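You operate a simulated robot arm through the tools that you are given. There is no shell and no other tool.

You run a simulated robot arm. Do the job below in one go: nothing can be reset, and whatever is moved stays where it is left.

TASK
Free the three turn knobs on the door flap and run the zip open.

It is judged by the outcome, as a careful person would: the job done as asked, and still so three seconds after it is handed in. It fails if anything else is knocked over, pushed out of place, dropped, spilled or broken.

THE ROBOT
A 7-joint arm with a three-finger gripper, fixed in place. Base frame: the origin is at the foot of the arm, x ahead of it, y to its left, z up. Lengths are in mm, angles in degrees, forces in N, time in s.
Its first joint turns from -166.0 to 166.0 degrees. Payload 2.69 kg.
The tool frame sits at the grasp point between the pads (the TCP): z along the fingers, y along the line on which they close. The tips reach 30 mm beyond it. Largest opening 128 mm; the body of the gripper starts 117 mm behind the TCP.
Orientation is told as [roll, pitch, yaw] about the base's x, y, z axes, in that order, counted from this pose: with the fingers straight down and closing along the base's y, the tool's x points along the base's -x, its y along +y and its z along -z.

THE INTERFACE
- The arm moves only by the tool drive_tool. Its argument "steps" is a list of rows, each a list of 7 numbers: the shift along the tool's x, y, z in units of 100 mm (1.0 is 100 mm), then the turn, a rotation vector about the tool's x, y, z in units of 45 degrees (1.0 is 45 degrees), then the opening, from 0 (shut) to 1 (fully open). In form: [[dx, dy, dz, rx, ry, rz, fingers], ...]. A call has 1 to 20 rows; each row is the pose to reach, as a shift and turn from the pose commanded when the call began, along the tool's axes at that moment. A call with a number of a shift or a turn outside -1 to 1 is refused whole. Each row takes 0.2 s and may step no farther than 50 mm and 8.6 degrees from the row before; otherwise, or with a gripper value out of range, the whole call is refused. Where a pose cannot be reached the arm comes as near as it can. A force on the tool above 40 N (or 10 N above the force at the start of the call, whichever is more), or a blocked arm, ends the call early, and 0.2 s more pass. Each finger halts on what it meets, pressing with about 35 N; the grip force reading is that of the motor and also rises with nothing between the fingers. The clock runs only during rows and for 0.2 s after the last one: add rows that repeat a pose to give the fingers time. The reply holds the time, the measured pose of the TCP, the force on the tool along the base axes, the opening and the grip force, in the units named above and with some noise, with the torque about the TCP (base axes, N m) and any sound that the robot's microphone picked up.
- Cameras (640 x 400 px; columns grow to the right, rows downward): "scene" is fixed at [400.1, -501, 1659.7]; the picture's right is [0.99, 0.16, 0.00], its down [0.05, -0.30, -0.95] and it looks along [-0.15, 0.94, -0.30] (base axes); focal length 374 px, centre (320, 200). "wrist" rides on the gripper at [58, 54, -131] in the tool frame; the picture's right is [-0.68, 0.74, 0.00], its down [-0.62, -0.57, -0.55] and it looks along [-0.40, -0.37, 0.84] (tool axes); focal length 234 px, centre (320, 200). There is no depth. A picture from a camera that has moved, and an enlarged one, comes with that camera's place and axes in the base frame and with its lens.
- grab_frame(camera): a new picture of that camera. No time passes.
- lift_body(by): slides the trunk up (or, below 0, down) by that many mm; the arm rides with it, the base frame stays. It gives what a move gives, with no picture.
- close_up(camera, box): a new picture of the part [left, top, right, bottom] of that camera's present view, enlarged. No time passes.
- job_done(): hands the job in; it is judged then, once.

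Places have to be worked out from the pictures, the camera data and where the tool is seen. Open the gripper and draw the arm clear of the work before you hand the job in, unless the task says otherwise.

The tools are called after "Call:" as name(argument=value, ...) on one line, values as JSON. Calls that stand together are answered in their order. drive_tool: Moves the arm, as the interface text tells. Its arguments: {"type":"object","properties":{"steps":{"type":"array","items":{"type":"array","items":{"type":"number"}}}},"required":["steps"]} The other tools are called the same way: lift_body (by) slides the trunk up or down; grab_frame (camera) takes a picture; close_up (camera, box) takes an enlarged picture of a part of a camera's view; job_done () hands the job in.

At the start:

```text
time_s: 0.0
tool_pos: [173.5, 567.3, 1515.0]
orientation: [-1.5, 0.4, -0.1]
ft_force: [-0.3, 0.1, 0.0]
wrist_torque: [-0.01, -0.02, -0.01]
finger_gap: 128.2
grip_force: 0.1
trunk travel left (down, up): [-200.0, 150.0]
```

scene: 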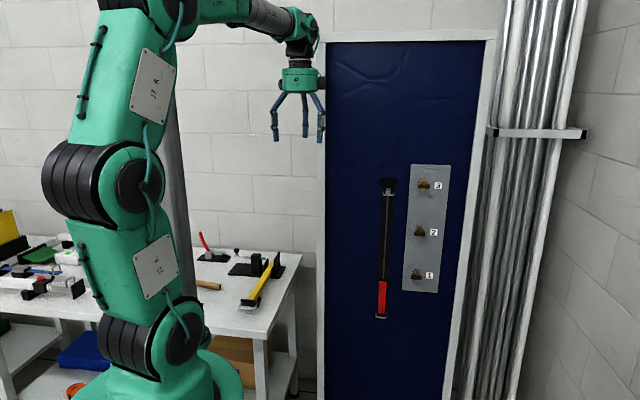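
wrist: 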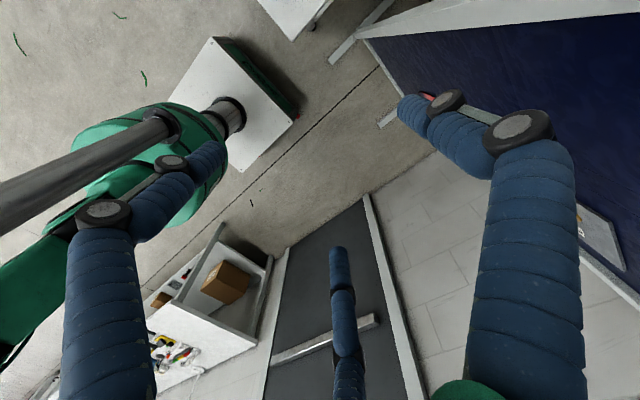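

I start by looking closely at the door flap with its zip and the three turn knobs.

Call:
close_up(camera="scene", box=[350, 150, 470, 330])

Call:
close_up(camera="scene", box=[400, 160, 456, 230])

Call:
close_up(camera="scene", box=[366, 170, 406, 220])

Call:
close_up(camera="scene", box=[366, 270, 446, 325])

Call:
close_up(camera="scene", box=[400, 215, 456, 295])

```text
2.22 times, centred on (410, 240) of scene
camera zoom: at [400.1, -501.0, 1659.7], right [0.99, 0.16, 0.0], down [0.05, -0.3, -0.95], along [-0.15, 0.94, -0.3], focal length 830 px, centre (120, 111)
```

zoom: 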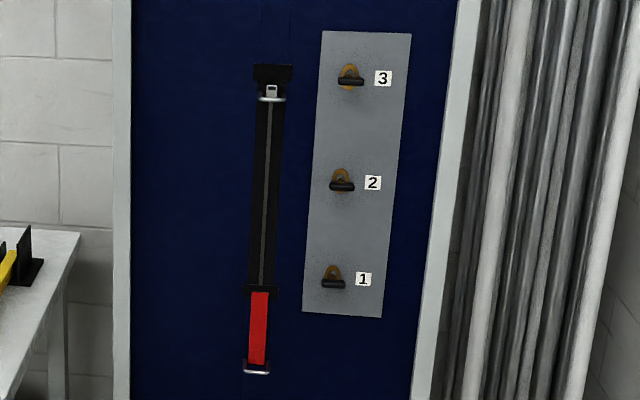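

```text
5.71 times, centred on (428, 195) of scene
camera zoom: at [400.1, -501.0, 1659.7], right [0.99, 0.16, 0.0], down [0.05, -0.3, -0.95], along [-0.15, 0.94, -0.3], focal length 2135 px, centre (-297, 229)
```

zoom: 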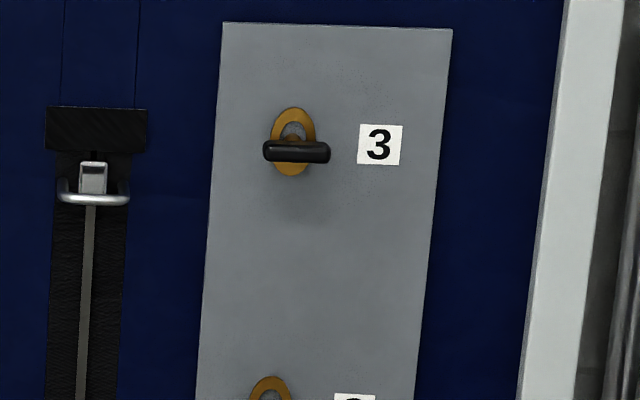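

```text
8.00 times, centred on (386, 195) of scene
camera zoom: at [400.1, -501.0, 1659.7], right [0.99, 0.16, 0.0], down [0.05, -0.3, -0.95], along [-0.15, 0.94, -0.3], focal length 2990 px, centre (-208, 240)
```

zoom: 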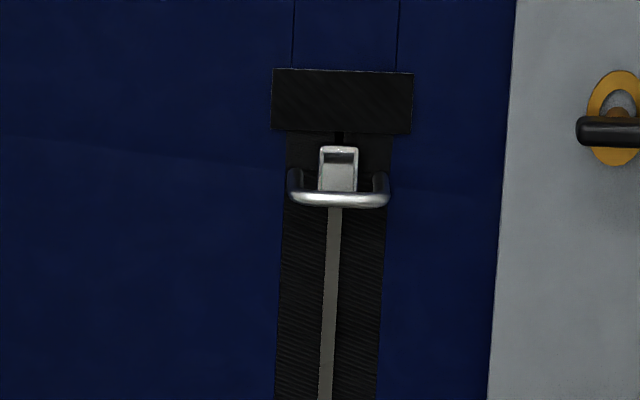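

```text
7.27 times, centred on (406, 298) of scene
camera zoom: at [400.1, -501.0, 1659.7], right [0.99, 0.16, 0.0], down [0.05, -0.3, -0.95], along [-0.15, 0.94, -0.3], focal length 2718 px, centre (-306, -509)
```

zoom: 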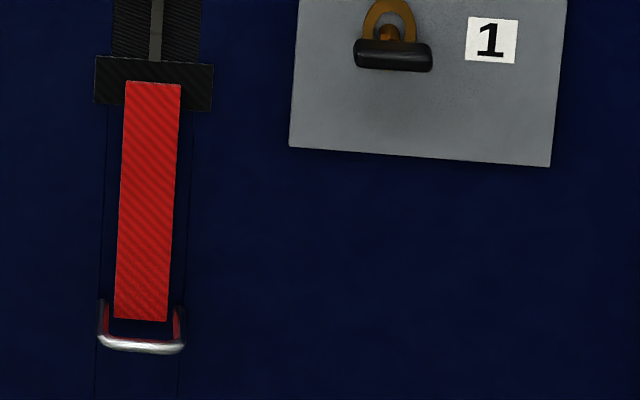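

```text
5.00 times, centred on (428, 255) of scene
camera zoom: at [400.1, -501.0, 1659.7], right [0.99, 0.16, 0.0], down [0.05, -0.3, -0.95], along [-0.15, 0.94, -0.3], focal length 1868 px, centre (-220, -75)
```

zoom: 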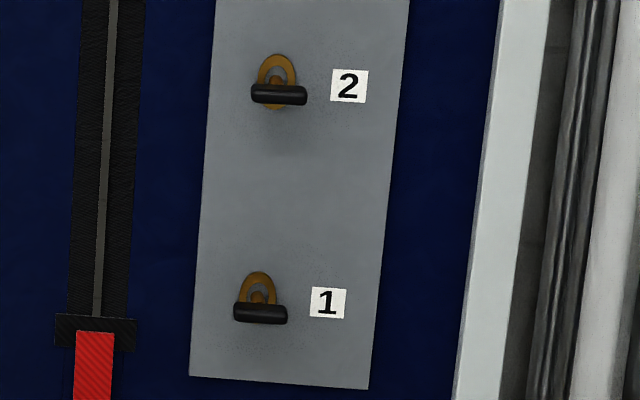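

The slider with its pull loop is at the top of the zip. The three knobs lie crosswise in their upright oval eyelets, so each seems to need a quarter turn. I back off from the door and tip the tool to face it, so I can work out where the door stands.

Call:
drive_tool(steps=[[0, -0.17, 0, -0.17, 0, 0, 1], [0, -0.34, 0, -0.34, 0, 0, 1], [0, -0.5, 0, -0.5, 0, 0, 1], [0, -0.67, 0, -0.67, 0, 0, 1], [0, -0.84, 0, -0.84, 0, 0, 1], [0, -1, 0, -1, 0, 0, 1]])

Call:
grab_frame(camera="wrist")

Call:
grab_frame(camera="scene")

```text
time_s: 1.4
tool_pos: [175.1, 467.4, 1518.2]
orientation: [43.7, 0.3, -0.1]
ft_force: [-0.2, -0.9, 0.6]
wrist_torque: [-0.02, -0.03, -0.03]
finger_gap: 127.8
grip_force: 0.0
trunk travel left (down, up): [-200.0, 150.0]
```

```text
taken
camera wrist: at [116.6, 416.9, 1649.9], right [0.68, 0.53, 0.5], down [0.61, -0.79, 0.0], along [0.4, 0.31, -0.86], focal length 234 px, centre (320, 200)
```

wrist: 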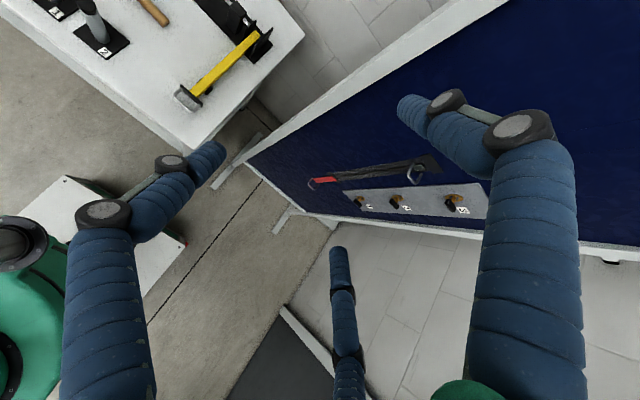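

```text
taken
```

scene: 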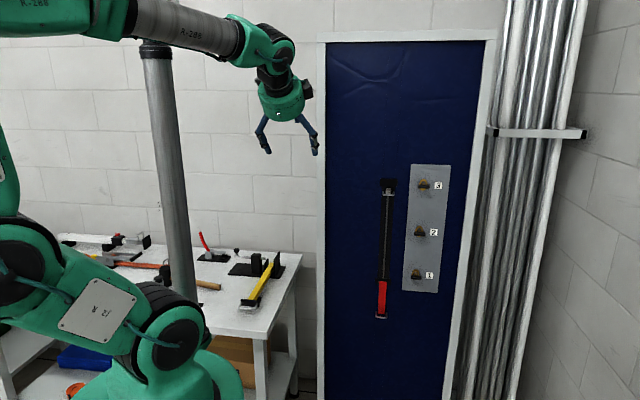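

Triangulating the two views puts knob 3 near (556, 758, 1326), with knobs 2 and 1 at z about 1151 and 978, and the zip at x about 438. I finish tipping the tool to face the door and move it toward the knobs.

Call:
drive_tool(steps=[[-0.17, -0.12, 0.12, -0.17, 0, 0, 1], [-0.34, -0.24, 0.24, -0.34, 0, 0, 1], [-0.5, -0.36, 0.36, -0.5, 0, 0, 1], [-0.67, -0.48, 0.48, -0.67, 0, 0, 1], [-0.84, -0.6, 0.6, -0.84, 0, 0, 1], [-1, -0.7, 0.72, -1, 0, 0, 1]])

Call:
grab_frame(camera="wrist")

Call:
grab_frame(camera="scene")

```text
time_s: 2.8
tool_pos: [272.9, 467.9, 1415.8]
orientation: [88.6, 0.3, -0.1]
ft_force: [0.8, 0.1, 0.4]
wrist_torque: [0.04, 0.01, -0.02]
finger_gap: 127.9
grip_force: 0.2
trunk travel left (down, up): [-200.0, 150.0]
```

```text
taken
camera wrist: at [213.3, 338.9, 1471.8], right [0.68, 0.02, 0.73], down [0.61, -0.56, -0.56], along [0.4, 0.83, -0.39], focal length 234 px, centre (320, 200)
```

wrist: 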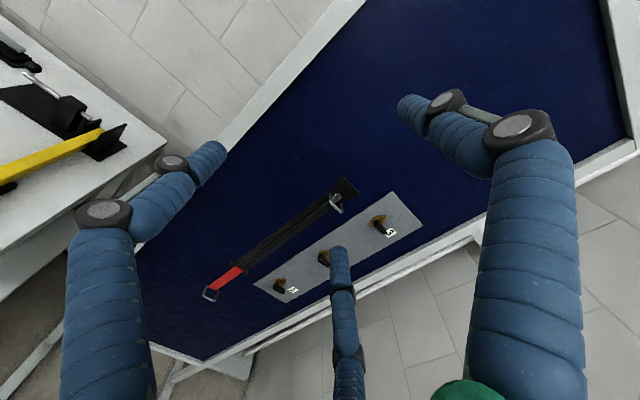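

```text
taken
```

scene: 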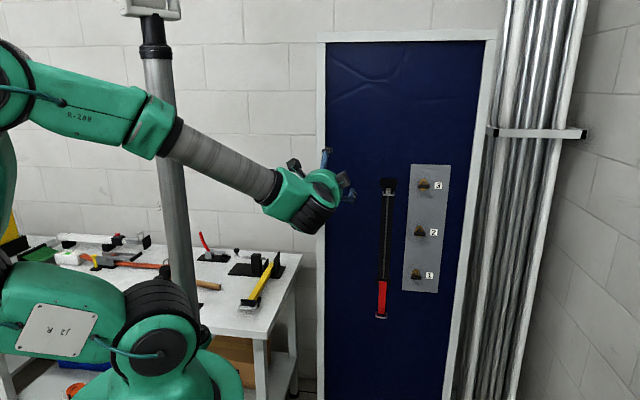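

The picture shows three fingers spread around the tool axis, so before touching anything I check how they close in free space.

Call:
drive_tool(steps=[[0, 0, 0, 0, 0, 0, 0.3], [0, 0, 0, 0, 0, 0, 0.3], [0, 0, 0, 0, 0, 0, 0.3]])

Call:
grab_frame(camera="wrist")

Call:
close_up(camera="scene", box=[250, 130, 370, 240])

```text
time_s: 3.6
tool_pos: [272.2, 468.4, 1415.5]
orientation: [88.5, 0.4, -0.1]
ft_force: [-0.1, -0.5, -0.9]
wrist_torque: [0.0, -0.01, 0.02]
finger_gap: 38.4
grip_force: 0.1
trunk travel left (down, up): [-200.0, 150.0]
```

```text
taken
camera wrist: at [213.2, 339.3, 1472.0], right [0.68, 0.02, 0.73], down [0.61, -0.56, -0.55], along [0.4, 0.83, -0.4], focal length 234 px, centre (320, 200)
```

wrist: 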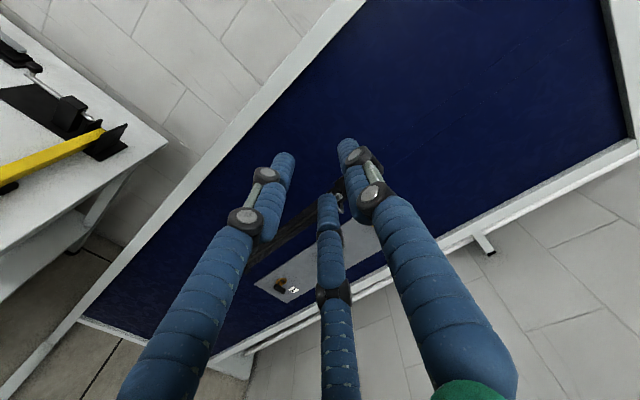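

```text
3.64 times, centred on (310, 185) of scene
camera zoom: at [400.1, -501.0, 1659.7], right [0.99, 0.16, 0.0], down [0.05, -0.3, -0.95], along [-0.15, 0.94, -0.3], focal length 1359 px, centre (356, 254)
```

zoom: 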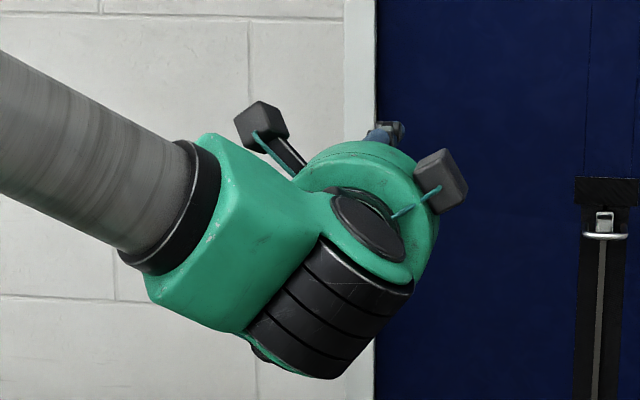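

The fingers are a three-jaw set: one at tool +y and two at -y, closing on the axis. I open them again, level the tool and travel toward knob 1, keeping well off the door.

Call:
drive_tool(steps=[[-0.25, -0.25, 0, -0.03, 0, 0, 1], [-0.5, -0.5, 0, -0.03, 0, 0, 1], [-0.75, -0.75, 0, -0.03, 0, 0, 1], [-1, -1, 0, -0.03, 0, 0, 1]])

Call:
drive_tool(steps=[[-0.25, -0.25, 0.15, 0, 0, 0, 1], [-0.5, -0.5, 0.3, 0, 0, 0, 1], [-0.75, -0.75, 0.45, 0, 0, 0, 1], [-1, -1, 0.6, 0, 0, 0, 1]])

Call:
grab_frame(camera="wrist")

Call:
grab_frame(camera="scene")

```text
time_s: 4.6
tool_pos: [370.8, 464.5, 1314.8]
orientation: [89.8, 0.5, -0.1]
ft_force: [-0.2, -0.7, 0.2]
wrist_torque: [-0.06, 0.03, -0.07]
finger_gap: 128.2
grip_force: 0.0
trunk travel left (down, up): [-200.0, 150.0]
```

```text
time_s: 5.6
tool_pos: [470.3, 524.9, 1216.8]
orientation: [89.8, 0.5, 0.0]
ft_force: [0.0, -0.8, -0.1]
wrist_torque: [-0.04, 0.02, -0.05]
finger_gap: 127.9
grip_force: 0.0
trunk travel left (down, up): [-200.0, 150.0]
```

```text
taken
camera wrist: at [412.4, 394.4, 1268.6], right [0.68, 0.0, 0.73], down [0.61, -0.55, -0.57], along [0.4, 0.83, -0.38], focal length 234 px, centre (320, 200)
```

wrist: 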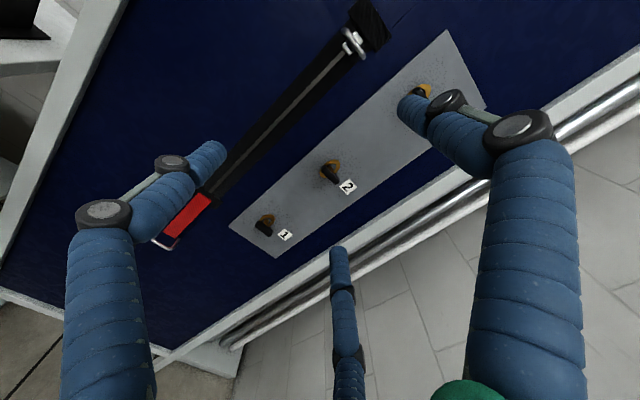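

```text
taken
```

scene: 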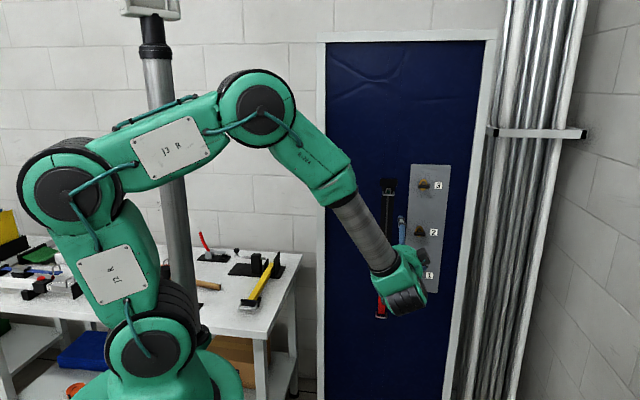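

The view is clear of the hand. I enlarge the knobs and the slider for a closer measurement.

Call:
close_up(camera="wrist", box=[290, 140, 370, 200])

Call:
close_up(camera="wrist", box=[230, 195, 310, 255])

Call:
close_up(camera="wrist", box=[320, 0, 420, 70])

Call:
close_up(camera="wrist", box=[140, 180, 230, 260])

```text
6.67 times, centred on (330, 170) of wrist
camera zoom: at [412.4, 394.4, 1268.6], right [0.68, 0.0, 0.73], down [0.61, -0.55, -0.57], along [0.4, 0.83, -0.38], focal length 1561 px, centre (253, 400)
```

zoom: 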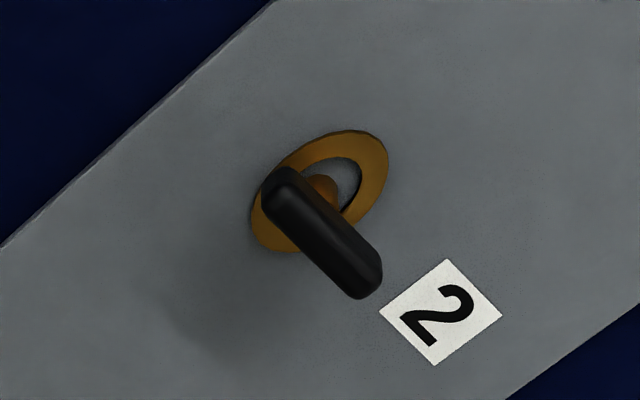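

```text
6.67 times, centred on (270, 225) of wrist
camera zoom: at [412.4, 394.4, 1268.6], right [0.68, 0.0, 0.73], down [0.61, -0.55, -0.57], along [0.4, 0.83, -0.38], focal length 1561 px, centre (653, 33)
```

zoom: 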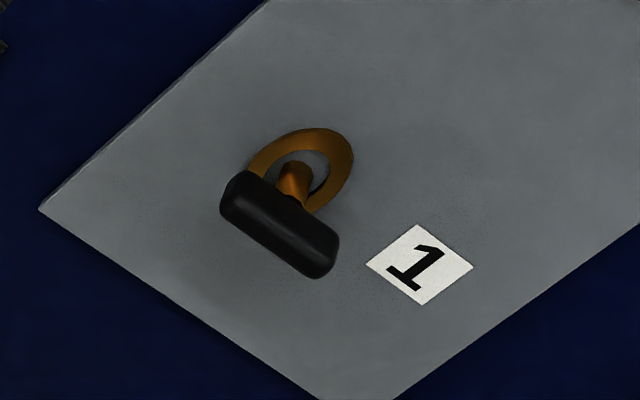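

```text
5.71 times, centred on (370, 35) of wrist
camera zoom: at [412.4, 394.4, 1268.6], right [0.68, 0.0, 0.73], down [0.61, -0.55, -0.57], along [0.4, 0.83, -0.38], focal length 1338 px, centre (34, 1143)
```

zoom: 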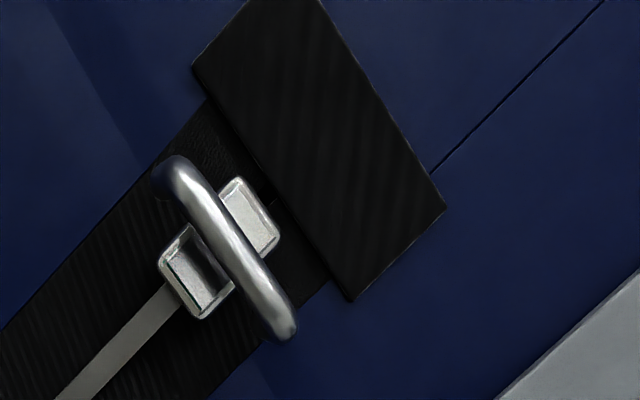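

```text
5.00 times, centred on (185, 220) of wrist
camera zoom: at [412.4, 394.4, 1268.6], right [0.68, 0.0, 0.73], down [0.61, -0.55, -0.57], along [0.4, 0.83, -0.38], focal length 1171 px, centre (995, 100)
```

zoom: 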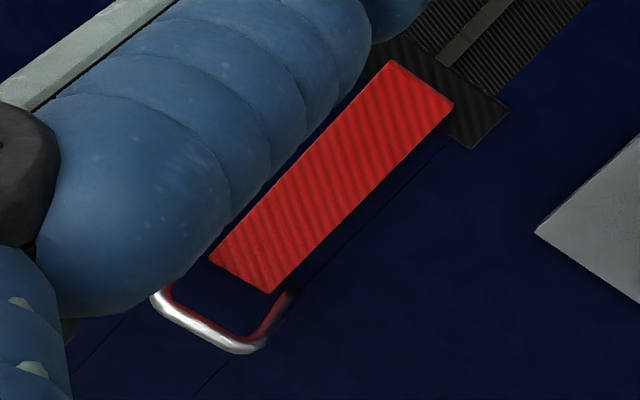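

Triangulated, the knob bars lie at x about 555, y about 742, at z about 984, 1157 and 1329. They are about 39 mm long and 15 mm thick, and stand about 26 mm off the plate (y about 768). The zip pull bar is at about (438, 740, 1296). I descend to stand in front of knob 1.

Call:
drive_tool(steps=[[-0.22, -0.25, 0, 0, 0, 0, 0.6], [-0.44, -0.5, 0, 0, 0, 0, 0.6], [-0.66, -0.75, 0, 0, 0, 0, 0.6], [-0.85, -1, 0, 0, 0, 0, 0.6]])

Call:
drive_tool(steps=[[0, -0.25, 0.15, 0, 0, 0, 0.6], [0, -0.5, 0.3, 0, 0, 0, 0.6], [0, -0.75, 0.45, 0, 0, 0, 0.6], [0, -1, 0.6, 0, 0, 0, 0.6]])

Call:
grab_frame(camera="wrist")

Call:
grab_frame(camera="scene")

```text
time_s: 6.6
tool_pos: [556.8, 519.4, 1114.1]
orientation: [89.8, 0.3, -0.1]
ft_force: [0.1, -0.2, 0.3]
wrist_torque: [-0.05, 0.02, -0.02]
finger_gap: 76.9
grip_force: 0.0
trunk travel left (down, up): [-200.0, 150.0]
```

```text
time_s: 7.6
tool_pos: [557.3, 583.9, 1011.5]
orientation: [89.9, 0.3, -0.1]
ft_force: [-0.7, 0.2, 0.2]
wrist_torque: [-0.05, 0.02, -0.01]
finger_gap: 76.9
grip_force: 0.0
trunk travel left (down, up): [-200.0, 150.0]
```

```text
taken
camera wrist: at [498.6, 452.3, 1066.2], right [0.68, 0.0, 0.73], down [0.61, -0.55, -0.57], along [0.4, 0.83, -0.38], focal length 234 px, centre (320, 200)
```

wrist: 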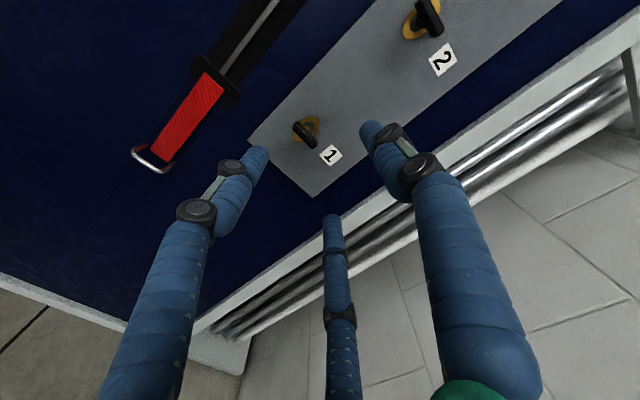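

```text
taken
```

scene: 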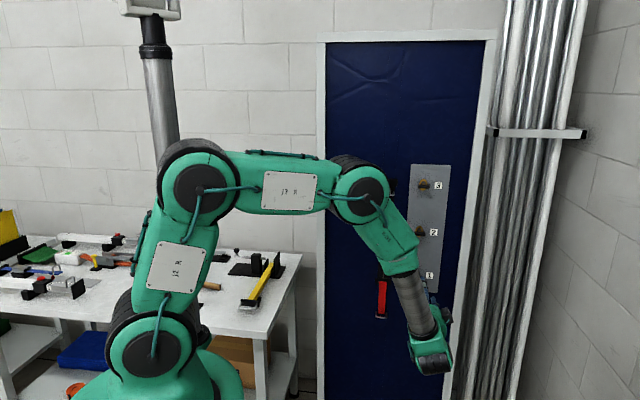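

The hand is level in front of knob 1. I enlarge the knob to refine its position.

Call:
close_up(camera="wrist", box=[275, 105, 345, 155])

Call:
close_up(camera="wrist", box=[390, 0, 460, 50])

```text
8.00 times, centred on (310, 130) of wrist
camera zoom: at [498.6, 452.3, 1066.2], right [0.68, 0.0, 0.73], down [0.61, -0.55, -0.57], along [0.4, 0.83, -0.38], focal length 1873 px, centre (400, 760)
```

zoom: 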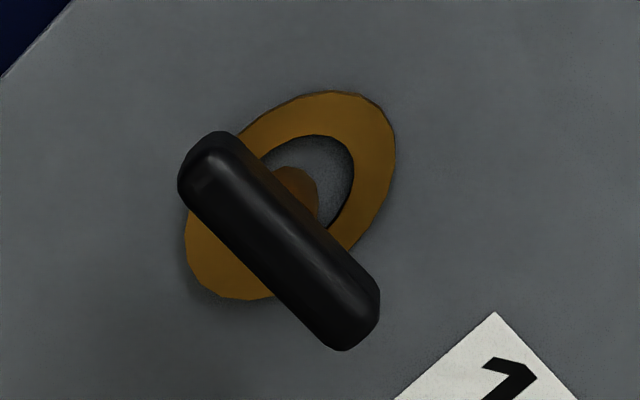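

```text
8.00 times, centred on (425, 25) of wrist
camera zoom: at [498.6, 452.3, 1066.2], right [0.68, 0.0, 0.73], down [0.61, -0.55, -0.57], along [0.4, 0.83, -0.38], focal length 1873 px, centre (-520, 1600)
```

zoom: 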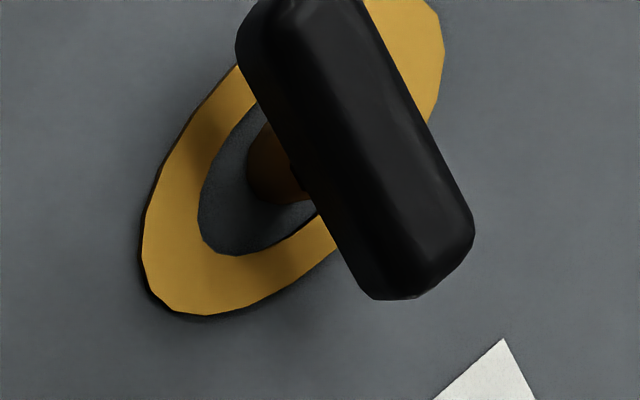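

Both views agree on knob 1's bar centre at about (555, 743, 986). I line up on it and close the distance to about y = 690 with the fingers part open.

Call:
drive_tool(steps=[[0.01, -0.12, 0.25, 0, 0, 0, 0.55], [0.02, -0.25, 0.5, 0, 0, 0, 0.55], [0.02, -0.25, 0.75, 0, 0, 0, 0.55], [0.02, -0.25, 1.0, 0, 0, 0, 0.55]])

Call:
grab_frame(camera="wrist")

Call:
close_up(camera="wrist", box=[250, 110, 390, 220])

```text
time_s: 8.6
tool_pos: [554.2, 683.2, 986.4]
orientation: [89.8, 0.4, -0.1]
ft_force: [0.8, -0.4, 0.1]
wrist_torque: [0.0, -0.03, 0.01]
finger_gap: 70.3
grip_force: 0.0
trunk travel left (down, up): [-200.0, 150.0]
```

```text
taken
camera wrist: at [494.7, 552.5, 1039.2], right [0.68, 0.0, 0.73], down [0.61, -0.55, -0.57], along [0.4, 0.83, -0.38], focal length 234 px, centre (320, 200)
```

wrist: 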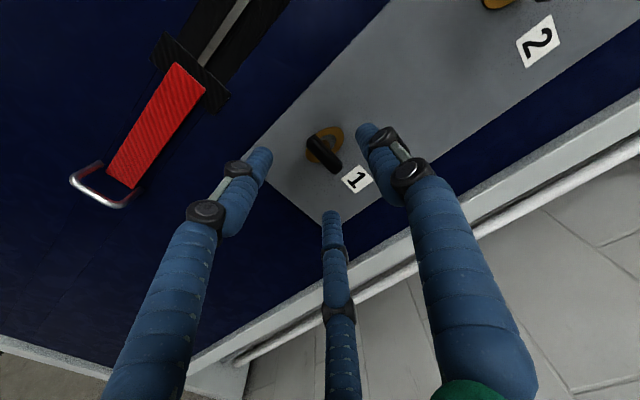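

```text
3.64 times, centred on (320, 165) of wrist
camera zoom: at [494.7, 552.5, 1039.2], right [0.68, 0.0, 0.73], down [0.61, -0.55, -0.57], along [0.4, 0.83, -0.38], focal length 852 px, centre (320, 327)
```

zoom: 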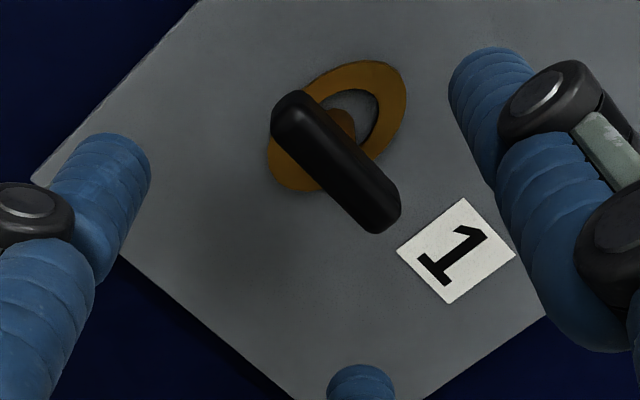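

Knob 1 is centred between the fingers. I advance about 43 mm, so the tips stop about 10 mm short of the plate, and watch the force.

Call:
drive_tool(steps=[[0, 0.01, 0.12, 0, 0, 0, 0.55], [0, 0.01, 0.24, 0, 0, 0, 0.55], [0, 0.01, 0.34, 0, 0, 0, 0.55], [0, 0.01, 0.43, 0, 0, 0, 0.55]])

Call:
grab_frame(camera="wrist")

Call:
close_up(camera="wrist", box=[250, 110, 390, 220])

```text
time_s: 9.6
tool_pos: [555.1, 725.3, 989.4]
orientation: [89.8, 0.4, -0.1]
ft_force: [0.7, 0.4, 0.0]
wrist_torque: [0.04, 0.0, 0.05]
finger_gap: 70.2
grip_force: 0.1
trunk travel left (down, up): [-200.0, 150.0]
```

```text
taken
camera wrist: at [496.7, 595.0, 1042.2], right [0.68, 0.0, 0.73], down [0.61, -0.55, -0.57], along [0.4, 0.83, -0.38], focal length 234 px, centre (320, 200)
```

wrist: 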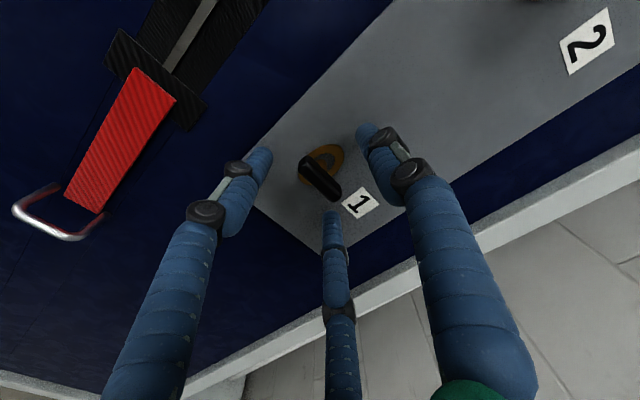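

```text
3.64 times, centred on (320, 165) of wrist
camera zoom: at [496.7, 595.0, 1042.2], right [0.68, 0.0, 0.73], down [0.61, -0.55, -0.57], along [0.4, 0.83, -0.38], focal length 852 px, centre (320, 327)
```

zoom: 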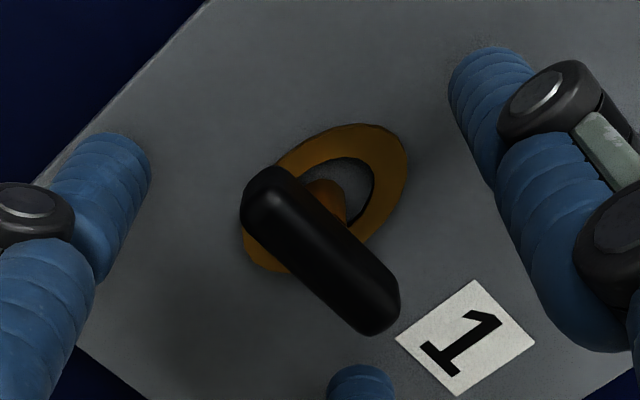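

The bar sits between the fingers and nothing is touching. I close gently on it and read the forces.

Call:
drive_tool(steps=[[0, 0, 0, 0, 0, 0, 0.4], [0, 0, 0, 0, 0, 0, 0.25], [0, 0, 0, 0, 0, 0, 0.15], [0, 0, 0, 0, 0, 0, 0.05], [0, 0, 0, 0, 0, 0, 0.05]])

Call:
grab_frame(camera="wrist")

Call:
close_up(camera="wrist", box=[250, 110, 390, 220])

```text
time_s: 10.8
tool_pos: [553.7, 725.3, 985.8]
orientation: [89.6, 0.5, 0.0]
ft_force: [-11.0, -0.9, -19.1]
wrist_torque: [-0.07, -0.31, 0.19]
finger_gap: 19.2
grip_force: 43.9
trunk travel left (down, up): [-200.0, 150.0]
```

```text
taken
camera wrist: at [495.7, 594.7, 1039.9], right [0.68, 0.0, 0.73], down [0.61, -0.55, -0.57], along [0.4, 0.83, -0.38], focal length 234 px, centre (320, 200)
```

wrist: 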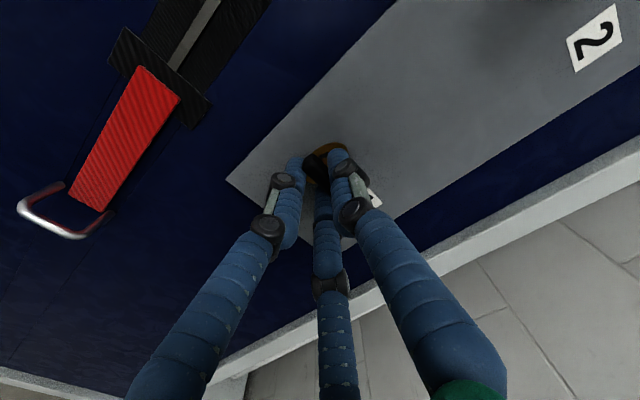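

```text
3.64 times, centred on (320, 165) of wrist
camera zoom: at [495.7, 594.7, 1039.9], right [0.68, 0.0, 0.73], down [0.61, -0.55, -0.57], along [0.4, 0.83, -0.38], focal length 852 px, centre (320, 327)
```

zoom: 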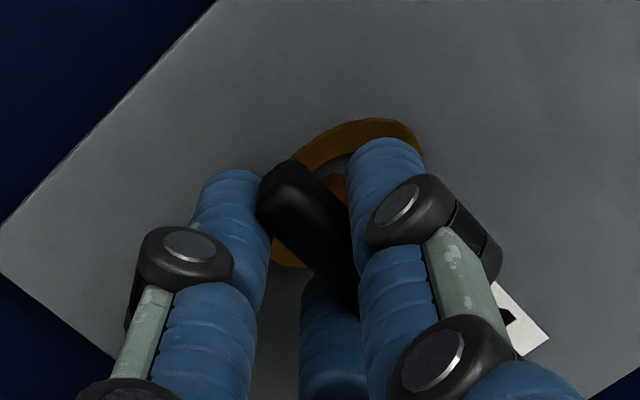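

The grip holds at a gap of 19 mm, with about 19 N down and 11 N sideways on the tool from a small misalignment. I ease the commanded pose toward the knob to relax that before turning.

Call:
drive_tool(steps=[[0.01, -0.02, 0, 0, 0, 0, 0.05], [0.01, -0.025, 0, 0, 0, 0, 0.05]])

```text
time_s: 11.4
tool_pos: [553.9, 724.9, 985.9]
orientation: [89.8, 0.4, -0.1]
ft_force: [-6.0, -14.0, -13.9]
wrist_torque: [0.07, -0.28, 0.8]
finger_gap: 19.0
grip_force: 44.2
trunk travel left (down, up): [-200.0, 150.0]
```

The forces are easing but not gone. I shift a little further and take another reading.

Call:
drive_tool(steps=[[0.01, -0.02, -0.01, 0, 0, 0, 0.05], [0.01, -0.02, -0.01, 0, 0, 0, 0.05]])

```text
time_s: 12.0
tool_pos: [553.4, 724.7, 985.5]
orientation: [89.9, 0.3, -0.1]
ft_force: [2.6, -1.5, -6.1]
wrist_torque: [0.08, -0.15, 0.17]
finger_gap: 19.1
grip_force: 44.1
trunk travel left (down, up): [-200.0, 150.0]
```

The load is low now. I try turning the knob clockwise as seen from the front, 16 degrees to begin with, and watch the torque.

Call:
drive_tool(steps=[[0, 0, 0, 0, 0, 0.09, 0.05], [0, 0, 0, 0, 0, 0.18, 0.05], [0, 0, 0, 0, 0, 0.27, 0.05], [0, 0, 0, 0, 0, 0.36, 0.05]])

Call:
close_up(camera="wrist", box=[250, 110, 390, 220])

```text
time_s: 13.0
tool_pos: [552.9, 724.8, 982.8]
orientation: [89.7, 16.7, -0.1]
ft_force: [-0.8, 5.3, -9.1]
wrist_torque: [0.02, -2.26, 0.09]
finger_gap: 24.5
grip_force: 45.1
trunk travel left (down, up): [-200.0, 150.0]
```

```text
3.64 times, centred on (320, 165) of wrist
camera zoom: at [511.1, 594.2, 1051.2], right [0.86, 0.0, 0.51], down [0.43, -0.55, -0.72], along [0.28, 0.83, -0.48], focal length 852 px, centre (320, 327)
```

zoom: 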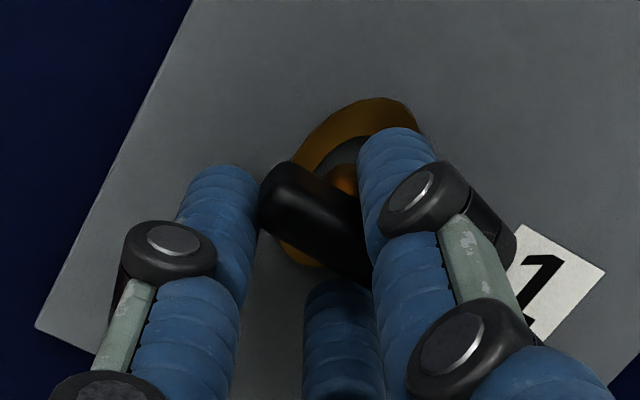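

The jaws spread from 19 to 24.5 mm and the torque rose to 2.3 N m, so the bar did not follow clockwise. I go back and try the other way.

Call:
drive_tool(steps=[[0, 0, 0, 0, 0, -0.12, 0.05], [0, 0, 0, 0, 0, -0.24, 0.05], [0, 0, 0, 0, 0, -0.36, 0.05], [0, 0, 0, 0, 0, -0.36, 0.05]])

Call:
drive_tool(steps=[[0, 0, 0, 0, 0, -0.09, 0.05], [0, 0, 0, 0, 0, -0.18, 0.05], [0, 0, 0, 0, 0, -0.27, 0.05], [0, 0, 0, 0, 0, -0.36, 0.05]])

Call:
close_up(camera="wrist", box=[250, 110, 390, 220])

```text
time_s: 14.0
tool_pos: [553.1, 724.2, 985.1]
orientation: [89.8, 0.2, -0.1]
ft_force: [2.2, 10.1, -0.1]
wrist_torque: [0.16, -0.09, -0.07]
finger_gap: 18.9
grip_force: 44.5
trunk travel left (down, up): [-200.0, 150.0]
```

```text
time_s: 15.0
tool_pos: [554.7, 725.3, 985.0]
orientation: [89.8, -15.9, -0.2]
ft_force: [17.1, 18.8, 6.5]
wrist_torque: [0.45, 0.11, -1.04]
finger_gap: 18.7
grip_force: 44.0
trunk travel left (down, up): [-200.0, 150.0]
```

```text
3.64 times, centred on (320, 165) of wrist
camera zoom: at [482.5, 594.3, 1020.1], right [0.45, 0.0, 0.89], down [0.75, -0.55, -0.37], along [0.49, 0.83, -0.25], focal length 852 px, centre (320, 327)
```

zoom: 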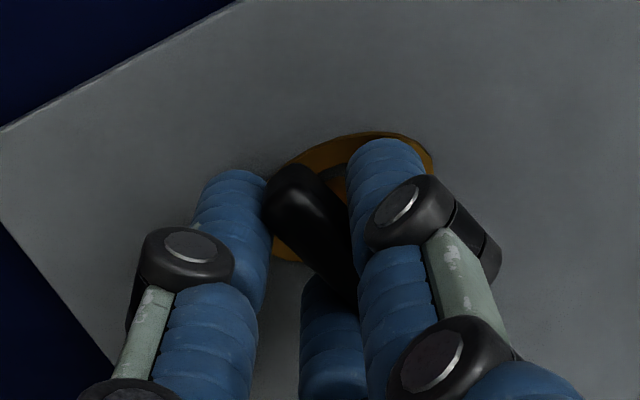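

Counter-clockwise the knob follows, with torque near zero and the gap steady. I relax the sideways and axial pull and keep turning this way.

Call:
drive_tool(steps=[[-0.03, 0, 0.03, 0, 0, 0, 0.05], [-0.03, 0, 0.04, 0, 0, -0.1, 0.05], [-0.03, 0, 0.04, 0, 0, -0.2, 0.05], [-0.03, 0, 0.04, 0, 0, -0.3, 0.05], [-0.03, 0, 0.04, 0, 0, -0.4, 0.05]])

```text
time_s: 16.3
tool_pos: [555.9, 726.0, 984.2]
orientation: [89.8, -33.6, -0.2]
ft_force: [-5.2, -22.6, 7.9]
wrist_torque: [0.62, -0.01, -0.24]
finger_gap: 18.8
grip_force: 43.6
trunk travel left (down, up): [-200.0, 150.0]
stopped in row 5: the force on the tool passed its limit at 41 N (the readings are from after the stop); the commanded pose is now the measured one
```

The axial push overshot because the stiffness is roughly 10 N per mm. I back off 1.5 mm and read again.

Call:
drive_tool(steps=[[0, 0, -0.015, 0, 0, 0, 0.05], [0, 0, -0.015, 0, 0, 0, 0.05]])

```text
time_s: 16.9
tool_pos: [555.8, 725.7, 985.7]
orientation: [89.7, -33.8, 0.0]
ft_force: [-5.4, -14.6, 8.8]
wrist_torque: [0.88, 0.01, -0.43]
finger_gap: 18.7
grip_force: 44.2
trunk travel left (down, up): [-200.0, 150.0]
```

Call:
drive_tool(steps=[[0, 0, -0.012, 0, 0, -0.08, 0.05], [0, 0, -0.012, 0, 0, -0.16, 0.05], [0, 0, -0.012, 0, 0, -0.24, 0.05]])

```text
time_s: 17.7
tool_pos: [557.5, 724.2, 985.7]
orientation: [89.7, -44.7, -0.1]
ft_force: [4.2, 7.9, 12.7]
wrist_torque: [0.52, 0.05, -0.07]
finger_gap: 18.8
grip_force: 43.7
trunk travel left (down, up): [-200.0, 150.0]
```

The knob is at 45 degrees and follows with almost no torque. I turn the remaining 45 degrees while drifting slightly along the circle that the grip offset makes.

Call:
drive_tool(steps=[[-0.01, 0, 0.005, 0, 0, -0.125, 0.05], [-0.015, 0, 0.005, 0, 0, -0.25, 0.05], [-0.02, 0, 0.005, 0, 0, -0.375, 0.05], [-0.025, 0, 0.005, 0, 0, -0.5, 0.05]])

```text
time_s: 18.7
tool_pos: [557.8, 725.0, 986.7]
orientation: [89.4, -67.1, 0.3]
ft_force: [14.8, 6.5, 15.4]
wrist_torque: [1.17, 0.08, -0.43]
finger_gap: 19.0
grip_force: 44.1
trunk travel left (down, up): [-200.0, 150.0]
```

Still following at -67 degrees. I ease the side load and finish the quarter turn.

Call:
drive_tool(steps=[[-0.02, -0.008, 0, 0, 0, -0.1, 0.05], [-0.025, -0.01, 0, 0, 0, -0.2, 0.05], [-0.025, -0.01, 0, 0, 0, -0.3, 0.05], [-0.025, -0.01, 0, 0, 0, -0.4, 0.05], [-0.025, -0.01, 0, 0, 0, -0.5, 0.05]])

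Call:
grab_frame(camera="wrist")

Call:
close_up(camera="wrist", box=[250, 110, 390, 220])

```text
time_s: 19.9
tool_pos: [559.3, 724.5, 988.2]
orientation: [56.7, -89.5, 33.1]
ft_force: [11.1, 11.6, 9.8]
wrist_torque: [1.04, 0.04, -0.06]
finger_gap: 18.9
grip_force: 44.5
trunk travel left (down, up): [-200.0, 150.0]
```

```text
taken
camera wrist: at [504.3, 594.0, 929.6], right [-0.73, 0.0, 0.68], down [0.57, -0.55, 0.61], along [0.38, 0.84, 0.4], focal length 234 px, centre (320, 200)
```

wrist: 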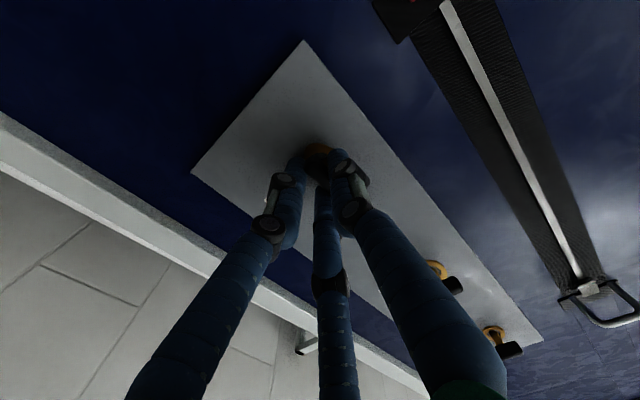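

```text
3.64 times, centred on (320, 165) of wrist
camera zoom: at [504.3, 594.0, 929.6], right [-0.73, 0.0, 0.68], down [0.57, -0.55, 0.61], along [0.38, 0.84, 0.4], focal length 852 px, centre (320, 327)
```

zoom: 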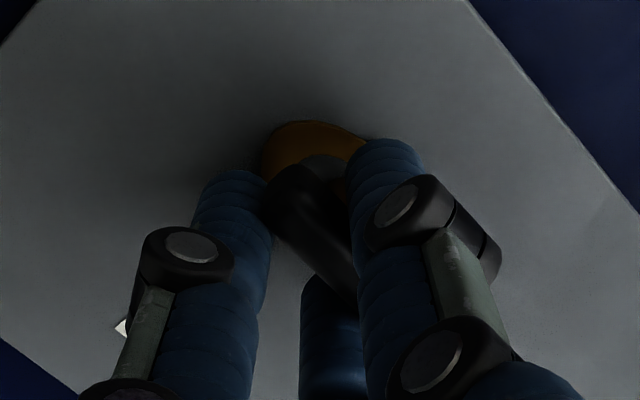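

The tool has turned 90 degrees and the knob followed. I nudge a few degrees further to feel for a stop or click.

Call:
drive_tool(steps=[[0, -0.01, 0.01, 0, 0, -0.06, 0.05], [0, -0.012, 0.01, 0, 0, -0.12, 0.05]])

```text
time_s: 20.5
tool_pos: [560.2, 724.9, 988.2]
orientation: [-87.2, -85.0, 177.0]
ft_force: [0.2, 8.4, 12.0]
wrist_torque: [0.67, 1.35, 0.22]
finger_gap: 19.8
grip_force: 44.7
trunk travel left (down, up): [-200.0, 150.0]
```

The torque rose right past 90 degrees, so knob 1 is at its stop. I open the fingers, draw straight back and look at the result.

Call:
drive_tool(steps=[[0, 0, 0, 0, 0, 0.06, 0.2], [0, 0, 0, 0, 0, 0.06, 0.4], [0, 0, 0, 0, 0, 0.06, 0.55], [0, 0, -0.25, 0, 0, 0.06, 0.55], [0, 0, -0.5, 0, 0, 0.06, 0.55], [0, 0, -0.75, 0, 0, 0.06, 0.55]])

Call:
grab_frame(camera="wrist")

Call:
grab_frame(camera="scene")

```text
time_s: 21.9
tool_pos: [562.2, 650.0, 988.7]
orientation: [-84.5, -87.7, 174.2]
ft_force: [-0.3, 0.3, -0.3]
wrist_torque: [0.01, 0.01, -0.03]
finger_gap: 70.3
grip_force: 0.1
trunk travel left (down, up): [-200.0, 150.0]
```

```text
taken
camera wrist: at [509.5, 519.9, 928.2], right [-0.76, 0.0, 0.65], down [0.54, -0.55, 0.64], along [0.36, 0.84, 0.42], focal length 234 px, centre (320, 200)
```

wrist: 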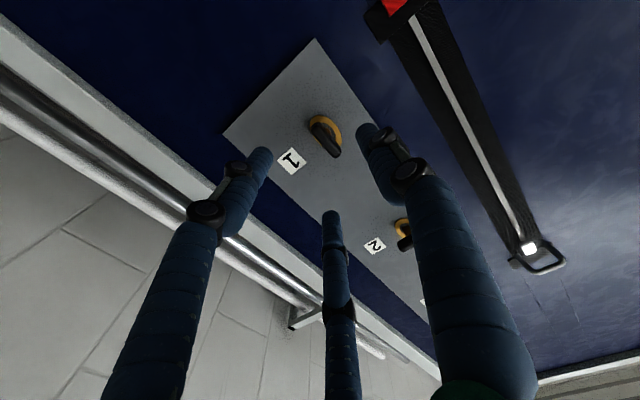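

```text
taken
```

scene: 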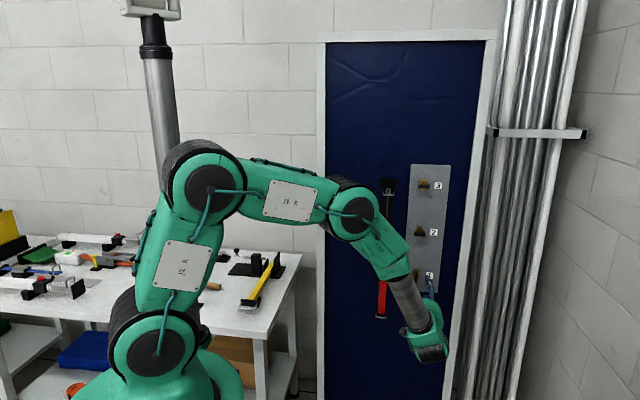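

Call:
close_up(camera="wrist", box=[285, 95, 365, 175])

Call:
close_up(camera="scene", box=[396, 160, 456, 300])

```text
5.00 times, centred on (325, 135) of wrist
camera zoom: at [509.5, 519.9, 928.2], right [-0.76, 0.0, 0.65], down [0.54, -0.55, 0.64], along [0.36, 0.84, 0.42], focal length 1171 px, centre (295, 525)
```

zoom: 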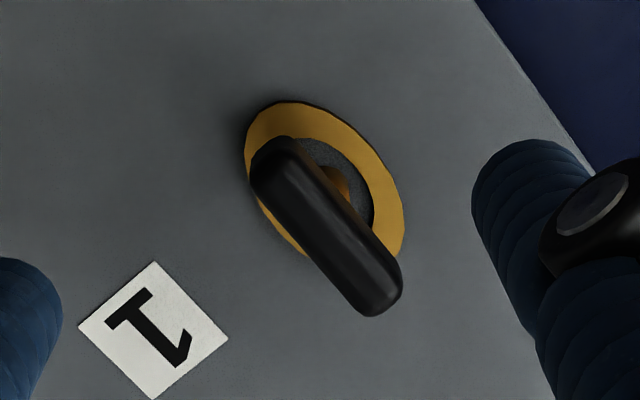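

```text
2.86 times, centred on (426, 230) of scene
camera zoom: at [400.1, -501.0, 1659.7], right [0.99, 0.16, 0.0], down [0.05, -0.3, -0.95], along [-0.15, 0.94, -0.3], focal length 1068 px, centre (17, 114)
```

zoom: 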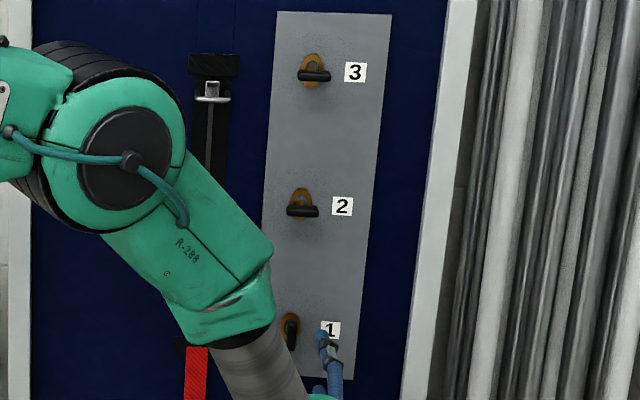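

Knob 1 now stands upright, in line with its eyelet, and stayed put. I turn the tool back and rise toward knob 2 while holding well off the plate.

Call:
drive_tool(steps=[[-0.14, 0, -0.03, 0, 0, 0.167, 0.55], [-0.28, 0, -0.06, 0, 0, 0.333, 0.55], [-0.43, 0.01, -0.1, 0, 0, 0.5, 0.55], [-0.57, 0.02, -0.1, 0, 0, 0.667, 0.55], [-0.72, 0.04, -0.1, 0, 0, 0.833, 0.55], [-0.87, 0.05, -0.1, 0, 0, 1.0, 0.55]])

```text
time_s: 23.3
tool_pos: [551.3, 640.3, 1073.4]
orientation: [89.6, -47.1, 0.1]
ft_force: [0.2, 1.0, 0.0]
wrist_torque: [0.04, -0.01, 0.03]
finger_gap: 70.6
grip_force: 0.0
trunk travel left (down, up): [-200.0, 150.0]
```

Halfway there. I complete the turn back and the rise to knob 2.

Call:
drive_tool(steps=[[-0.11, 0.09, 0, 0, 0, 0.167, 0.55], [-0.22, 0.19, 0, 0, 0, 0.333, 0.55], [-0.33, 0.28, 0, 0, 0, 0.5, 0.55], [-0.43, 0.38, 0, 0, 0, 0.667, 0.55], [-0.54, 0.47, 0, 0, 0, 0.833, 0.55], [-0.65, 0.56, 0, 0, 0, 1.0, 0.55]])

Call:
drive_tool(steps=[[0, 0, 0.1, 0, 0, 0.055, 0.55], [0, 0, 0.2, 0, 0, 0.055, 0.55], [0, 0, 0.3, 0, 0, 0.055, 0.55], [0, 0, 0.4, 0, 0, 0.055, 0.55]])

Call:
grab_frame(camera="wrist")

Call:
close_up(camera="wrist", box=[250, 110, 390, 220])

Call:
grab_frame(camera="scene")

```text
time_s: 24.7
tool_pos: [555.4, 639.3, 1159.5]
orientation: [89.7, -2.2, -0.3]
ft_force: [-0.4, -0.4, -0.3]
wrist_torque: [0.0, 0.01, 0.02]
finger_gap: 70.5
grip_force: 0.1
trunk travel left (down, up): [-200.0, 150.0]
```

```text
time_s: 25.7
tool_pos: [554.7, 680.9, 1159.9]
orientation: [89.7, 0.3, -0.3]
ft_force: [-1.1, -1.1, 0.1]
wrist_torque: [0.01, 0.0, -0.02]
finger_gap: 70.4
grip_force: 0.1
trunk travel left (down, up): [-200.0, 150.0]
```

```text
taken
camera wrist: at [495.1, 551.0, 1213.2], right [0.68, 0.0, 0.73], down [0.61, -0.55, -0.57], along [0.41, 0.83, -0.38], focal length 234 px, centre (320, 200)
```

wrist: 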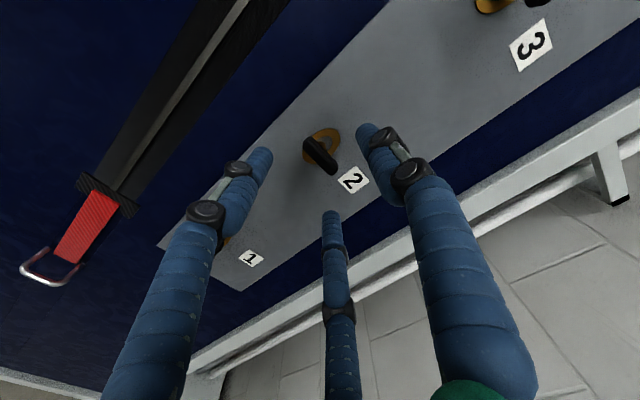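

```text
3.64 times, centred on (320, 165) of wrist
camera zoom: at [495.1, 551.0, 1213.2], right [0.68, 0.0, 0.73], down [0.61, -0.55, -0.57], along [0.41, 0.83, -0.38], focal length 852 px, centre (320, 327)
```

zoom: 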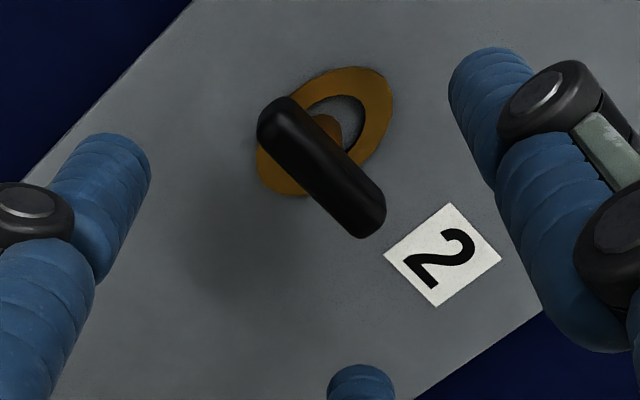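

```text
taken
```

scene: 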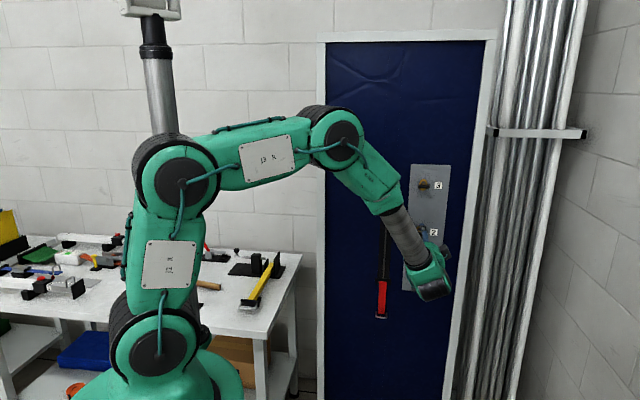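

Knob 2's bar reads at about (554, 743, 1157.6). Using the same offset that suited knob 1, I aim the tool at (553.5, 725, 1156) and advance.

Call:
drive_tool(steps=[[0.01, -0.035, 0.12, 0, 0, 0, 0.55], [0.01, -0.035, 0.24, 0, 0, 0, 0.55], [0.01, -0.035, 0.34, 0, 0, 0, 0.55], [0.01, -0.035, 0.44, 0, 0, 0, 0.55], [0.01, -0.035, 0.44, 0, 0, 0, 0.4], [0.01, -0.035, 0.44, 0, 0, 0, 0.25], [0.01, -0.035, 0.44, 0, 0, 0, 0.15], [0.01, -0.035, 0.44, 0, 0, 0, 0.05], [0.01, -0.035, 0.44, 0, 0, 0, 0.05]])

Call:
close_up(camera="wrist", box=[250, 110, 390, 220])

```text
time_s: 27.7
tool_pos: [553.3, 725.2, 1155.5]
orientation: [89.7, 0.4, -0.2]
ft_force: [-2.7, 1.6, -5.4]
wrist_torque: [0.18, -0.17, -0.02]
finger_gap: 18.8
grip_force: 44.3
trunk travel left (down, up): [-200.0, 150.0]
```

```text
3.64 times, centred on (320, 165) of wrist
camera zoom: at [494.8, 595.4, 1209.5], right [0.68, 0.0, 0.73], down [0.61, -0.55, -0.57], along [0.4, 0.83, -0.38], focal length 852 px, centre (320, 327)
```

zoom: 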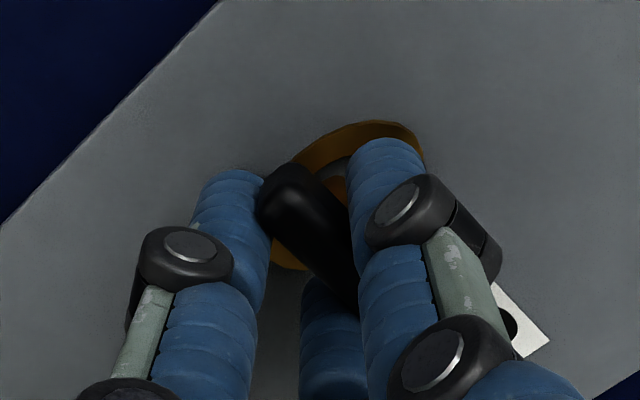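

The grip on knob 2 is nearly force-free. I test counter-clockwise for 17 degrees, following the small arc of the grip offset.

Call:
drive_tool(steps=[[-0.005, -0.001, 0, 0, 0, -0.125, 0.05], [-0.01, -0.002, 0, 0, 0, -0.25, 0.05], [-0.015, -0.003, 0, 0, 0, -0.375, 0.05]])

```text
time_s: 28.5
tool_pos: [555.5, 726.2, 1155.8]
orientation: [89.6, -16.7, 0.0]
ft_force: [-3.7, 4.7, -12.5]
wrist_torque: [0.42, -0.03, -0.75]
finger_gap: 18.9
grip_force: 43.9
trunk travel left (down, up): [-200.0, 150.0]
```

Knob 2 also follows counter-clockwise, with torque near zero. I continue to 45 degrees.

Call:
drive_tool(steps=[[-0.004, -0.006, 0, 0, 0, -0.125, 0.05], [-0.008, -0.008, 0, 0, 0, -0.25, 0.05], [-0.012, -0.01, 0, 0, 0, -0.375, 0.05], [-0.017, -0.012, 0, 0, 0, -0.5, 0.05], [-0.021, -0.012, 0, 0, 0, -0.625, 0.05]])

```text
time_s: 29.7
tool_pos: [557.6, 725.4, 1157.2]
orientation: [89.9, -44.9, 0.1]
ft_force: [-12.4, 7.7, -2.0]
wrist_torque: [0.88, -0.02, -0.28]
finger_gap: 18.4
grip_force: 43.9
trunk travel left (down, up): [-200.0, 150.0]
```

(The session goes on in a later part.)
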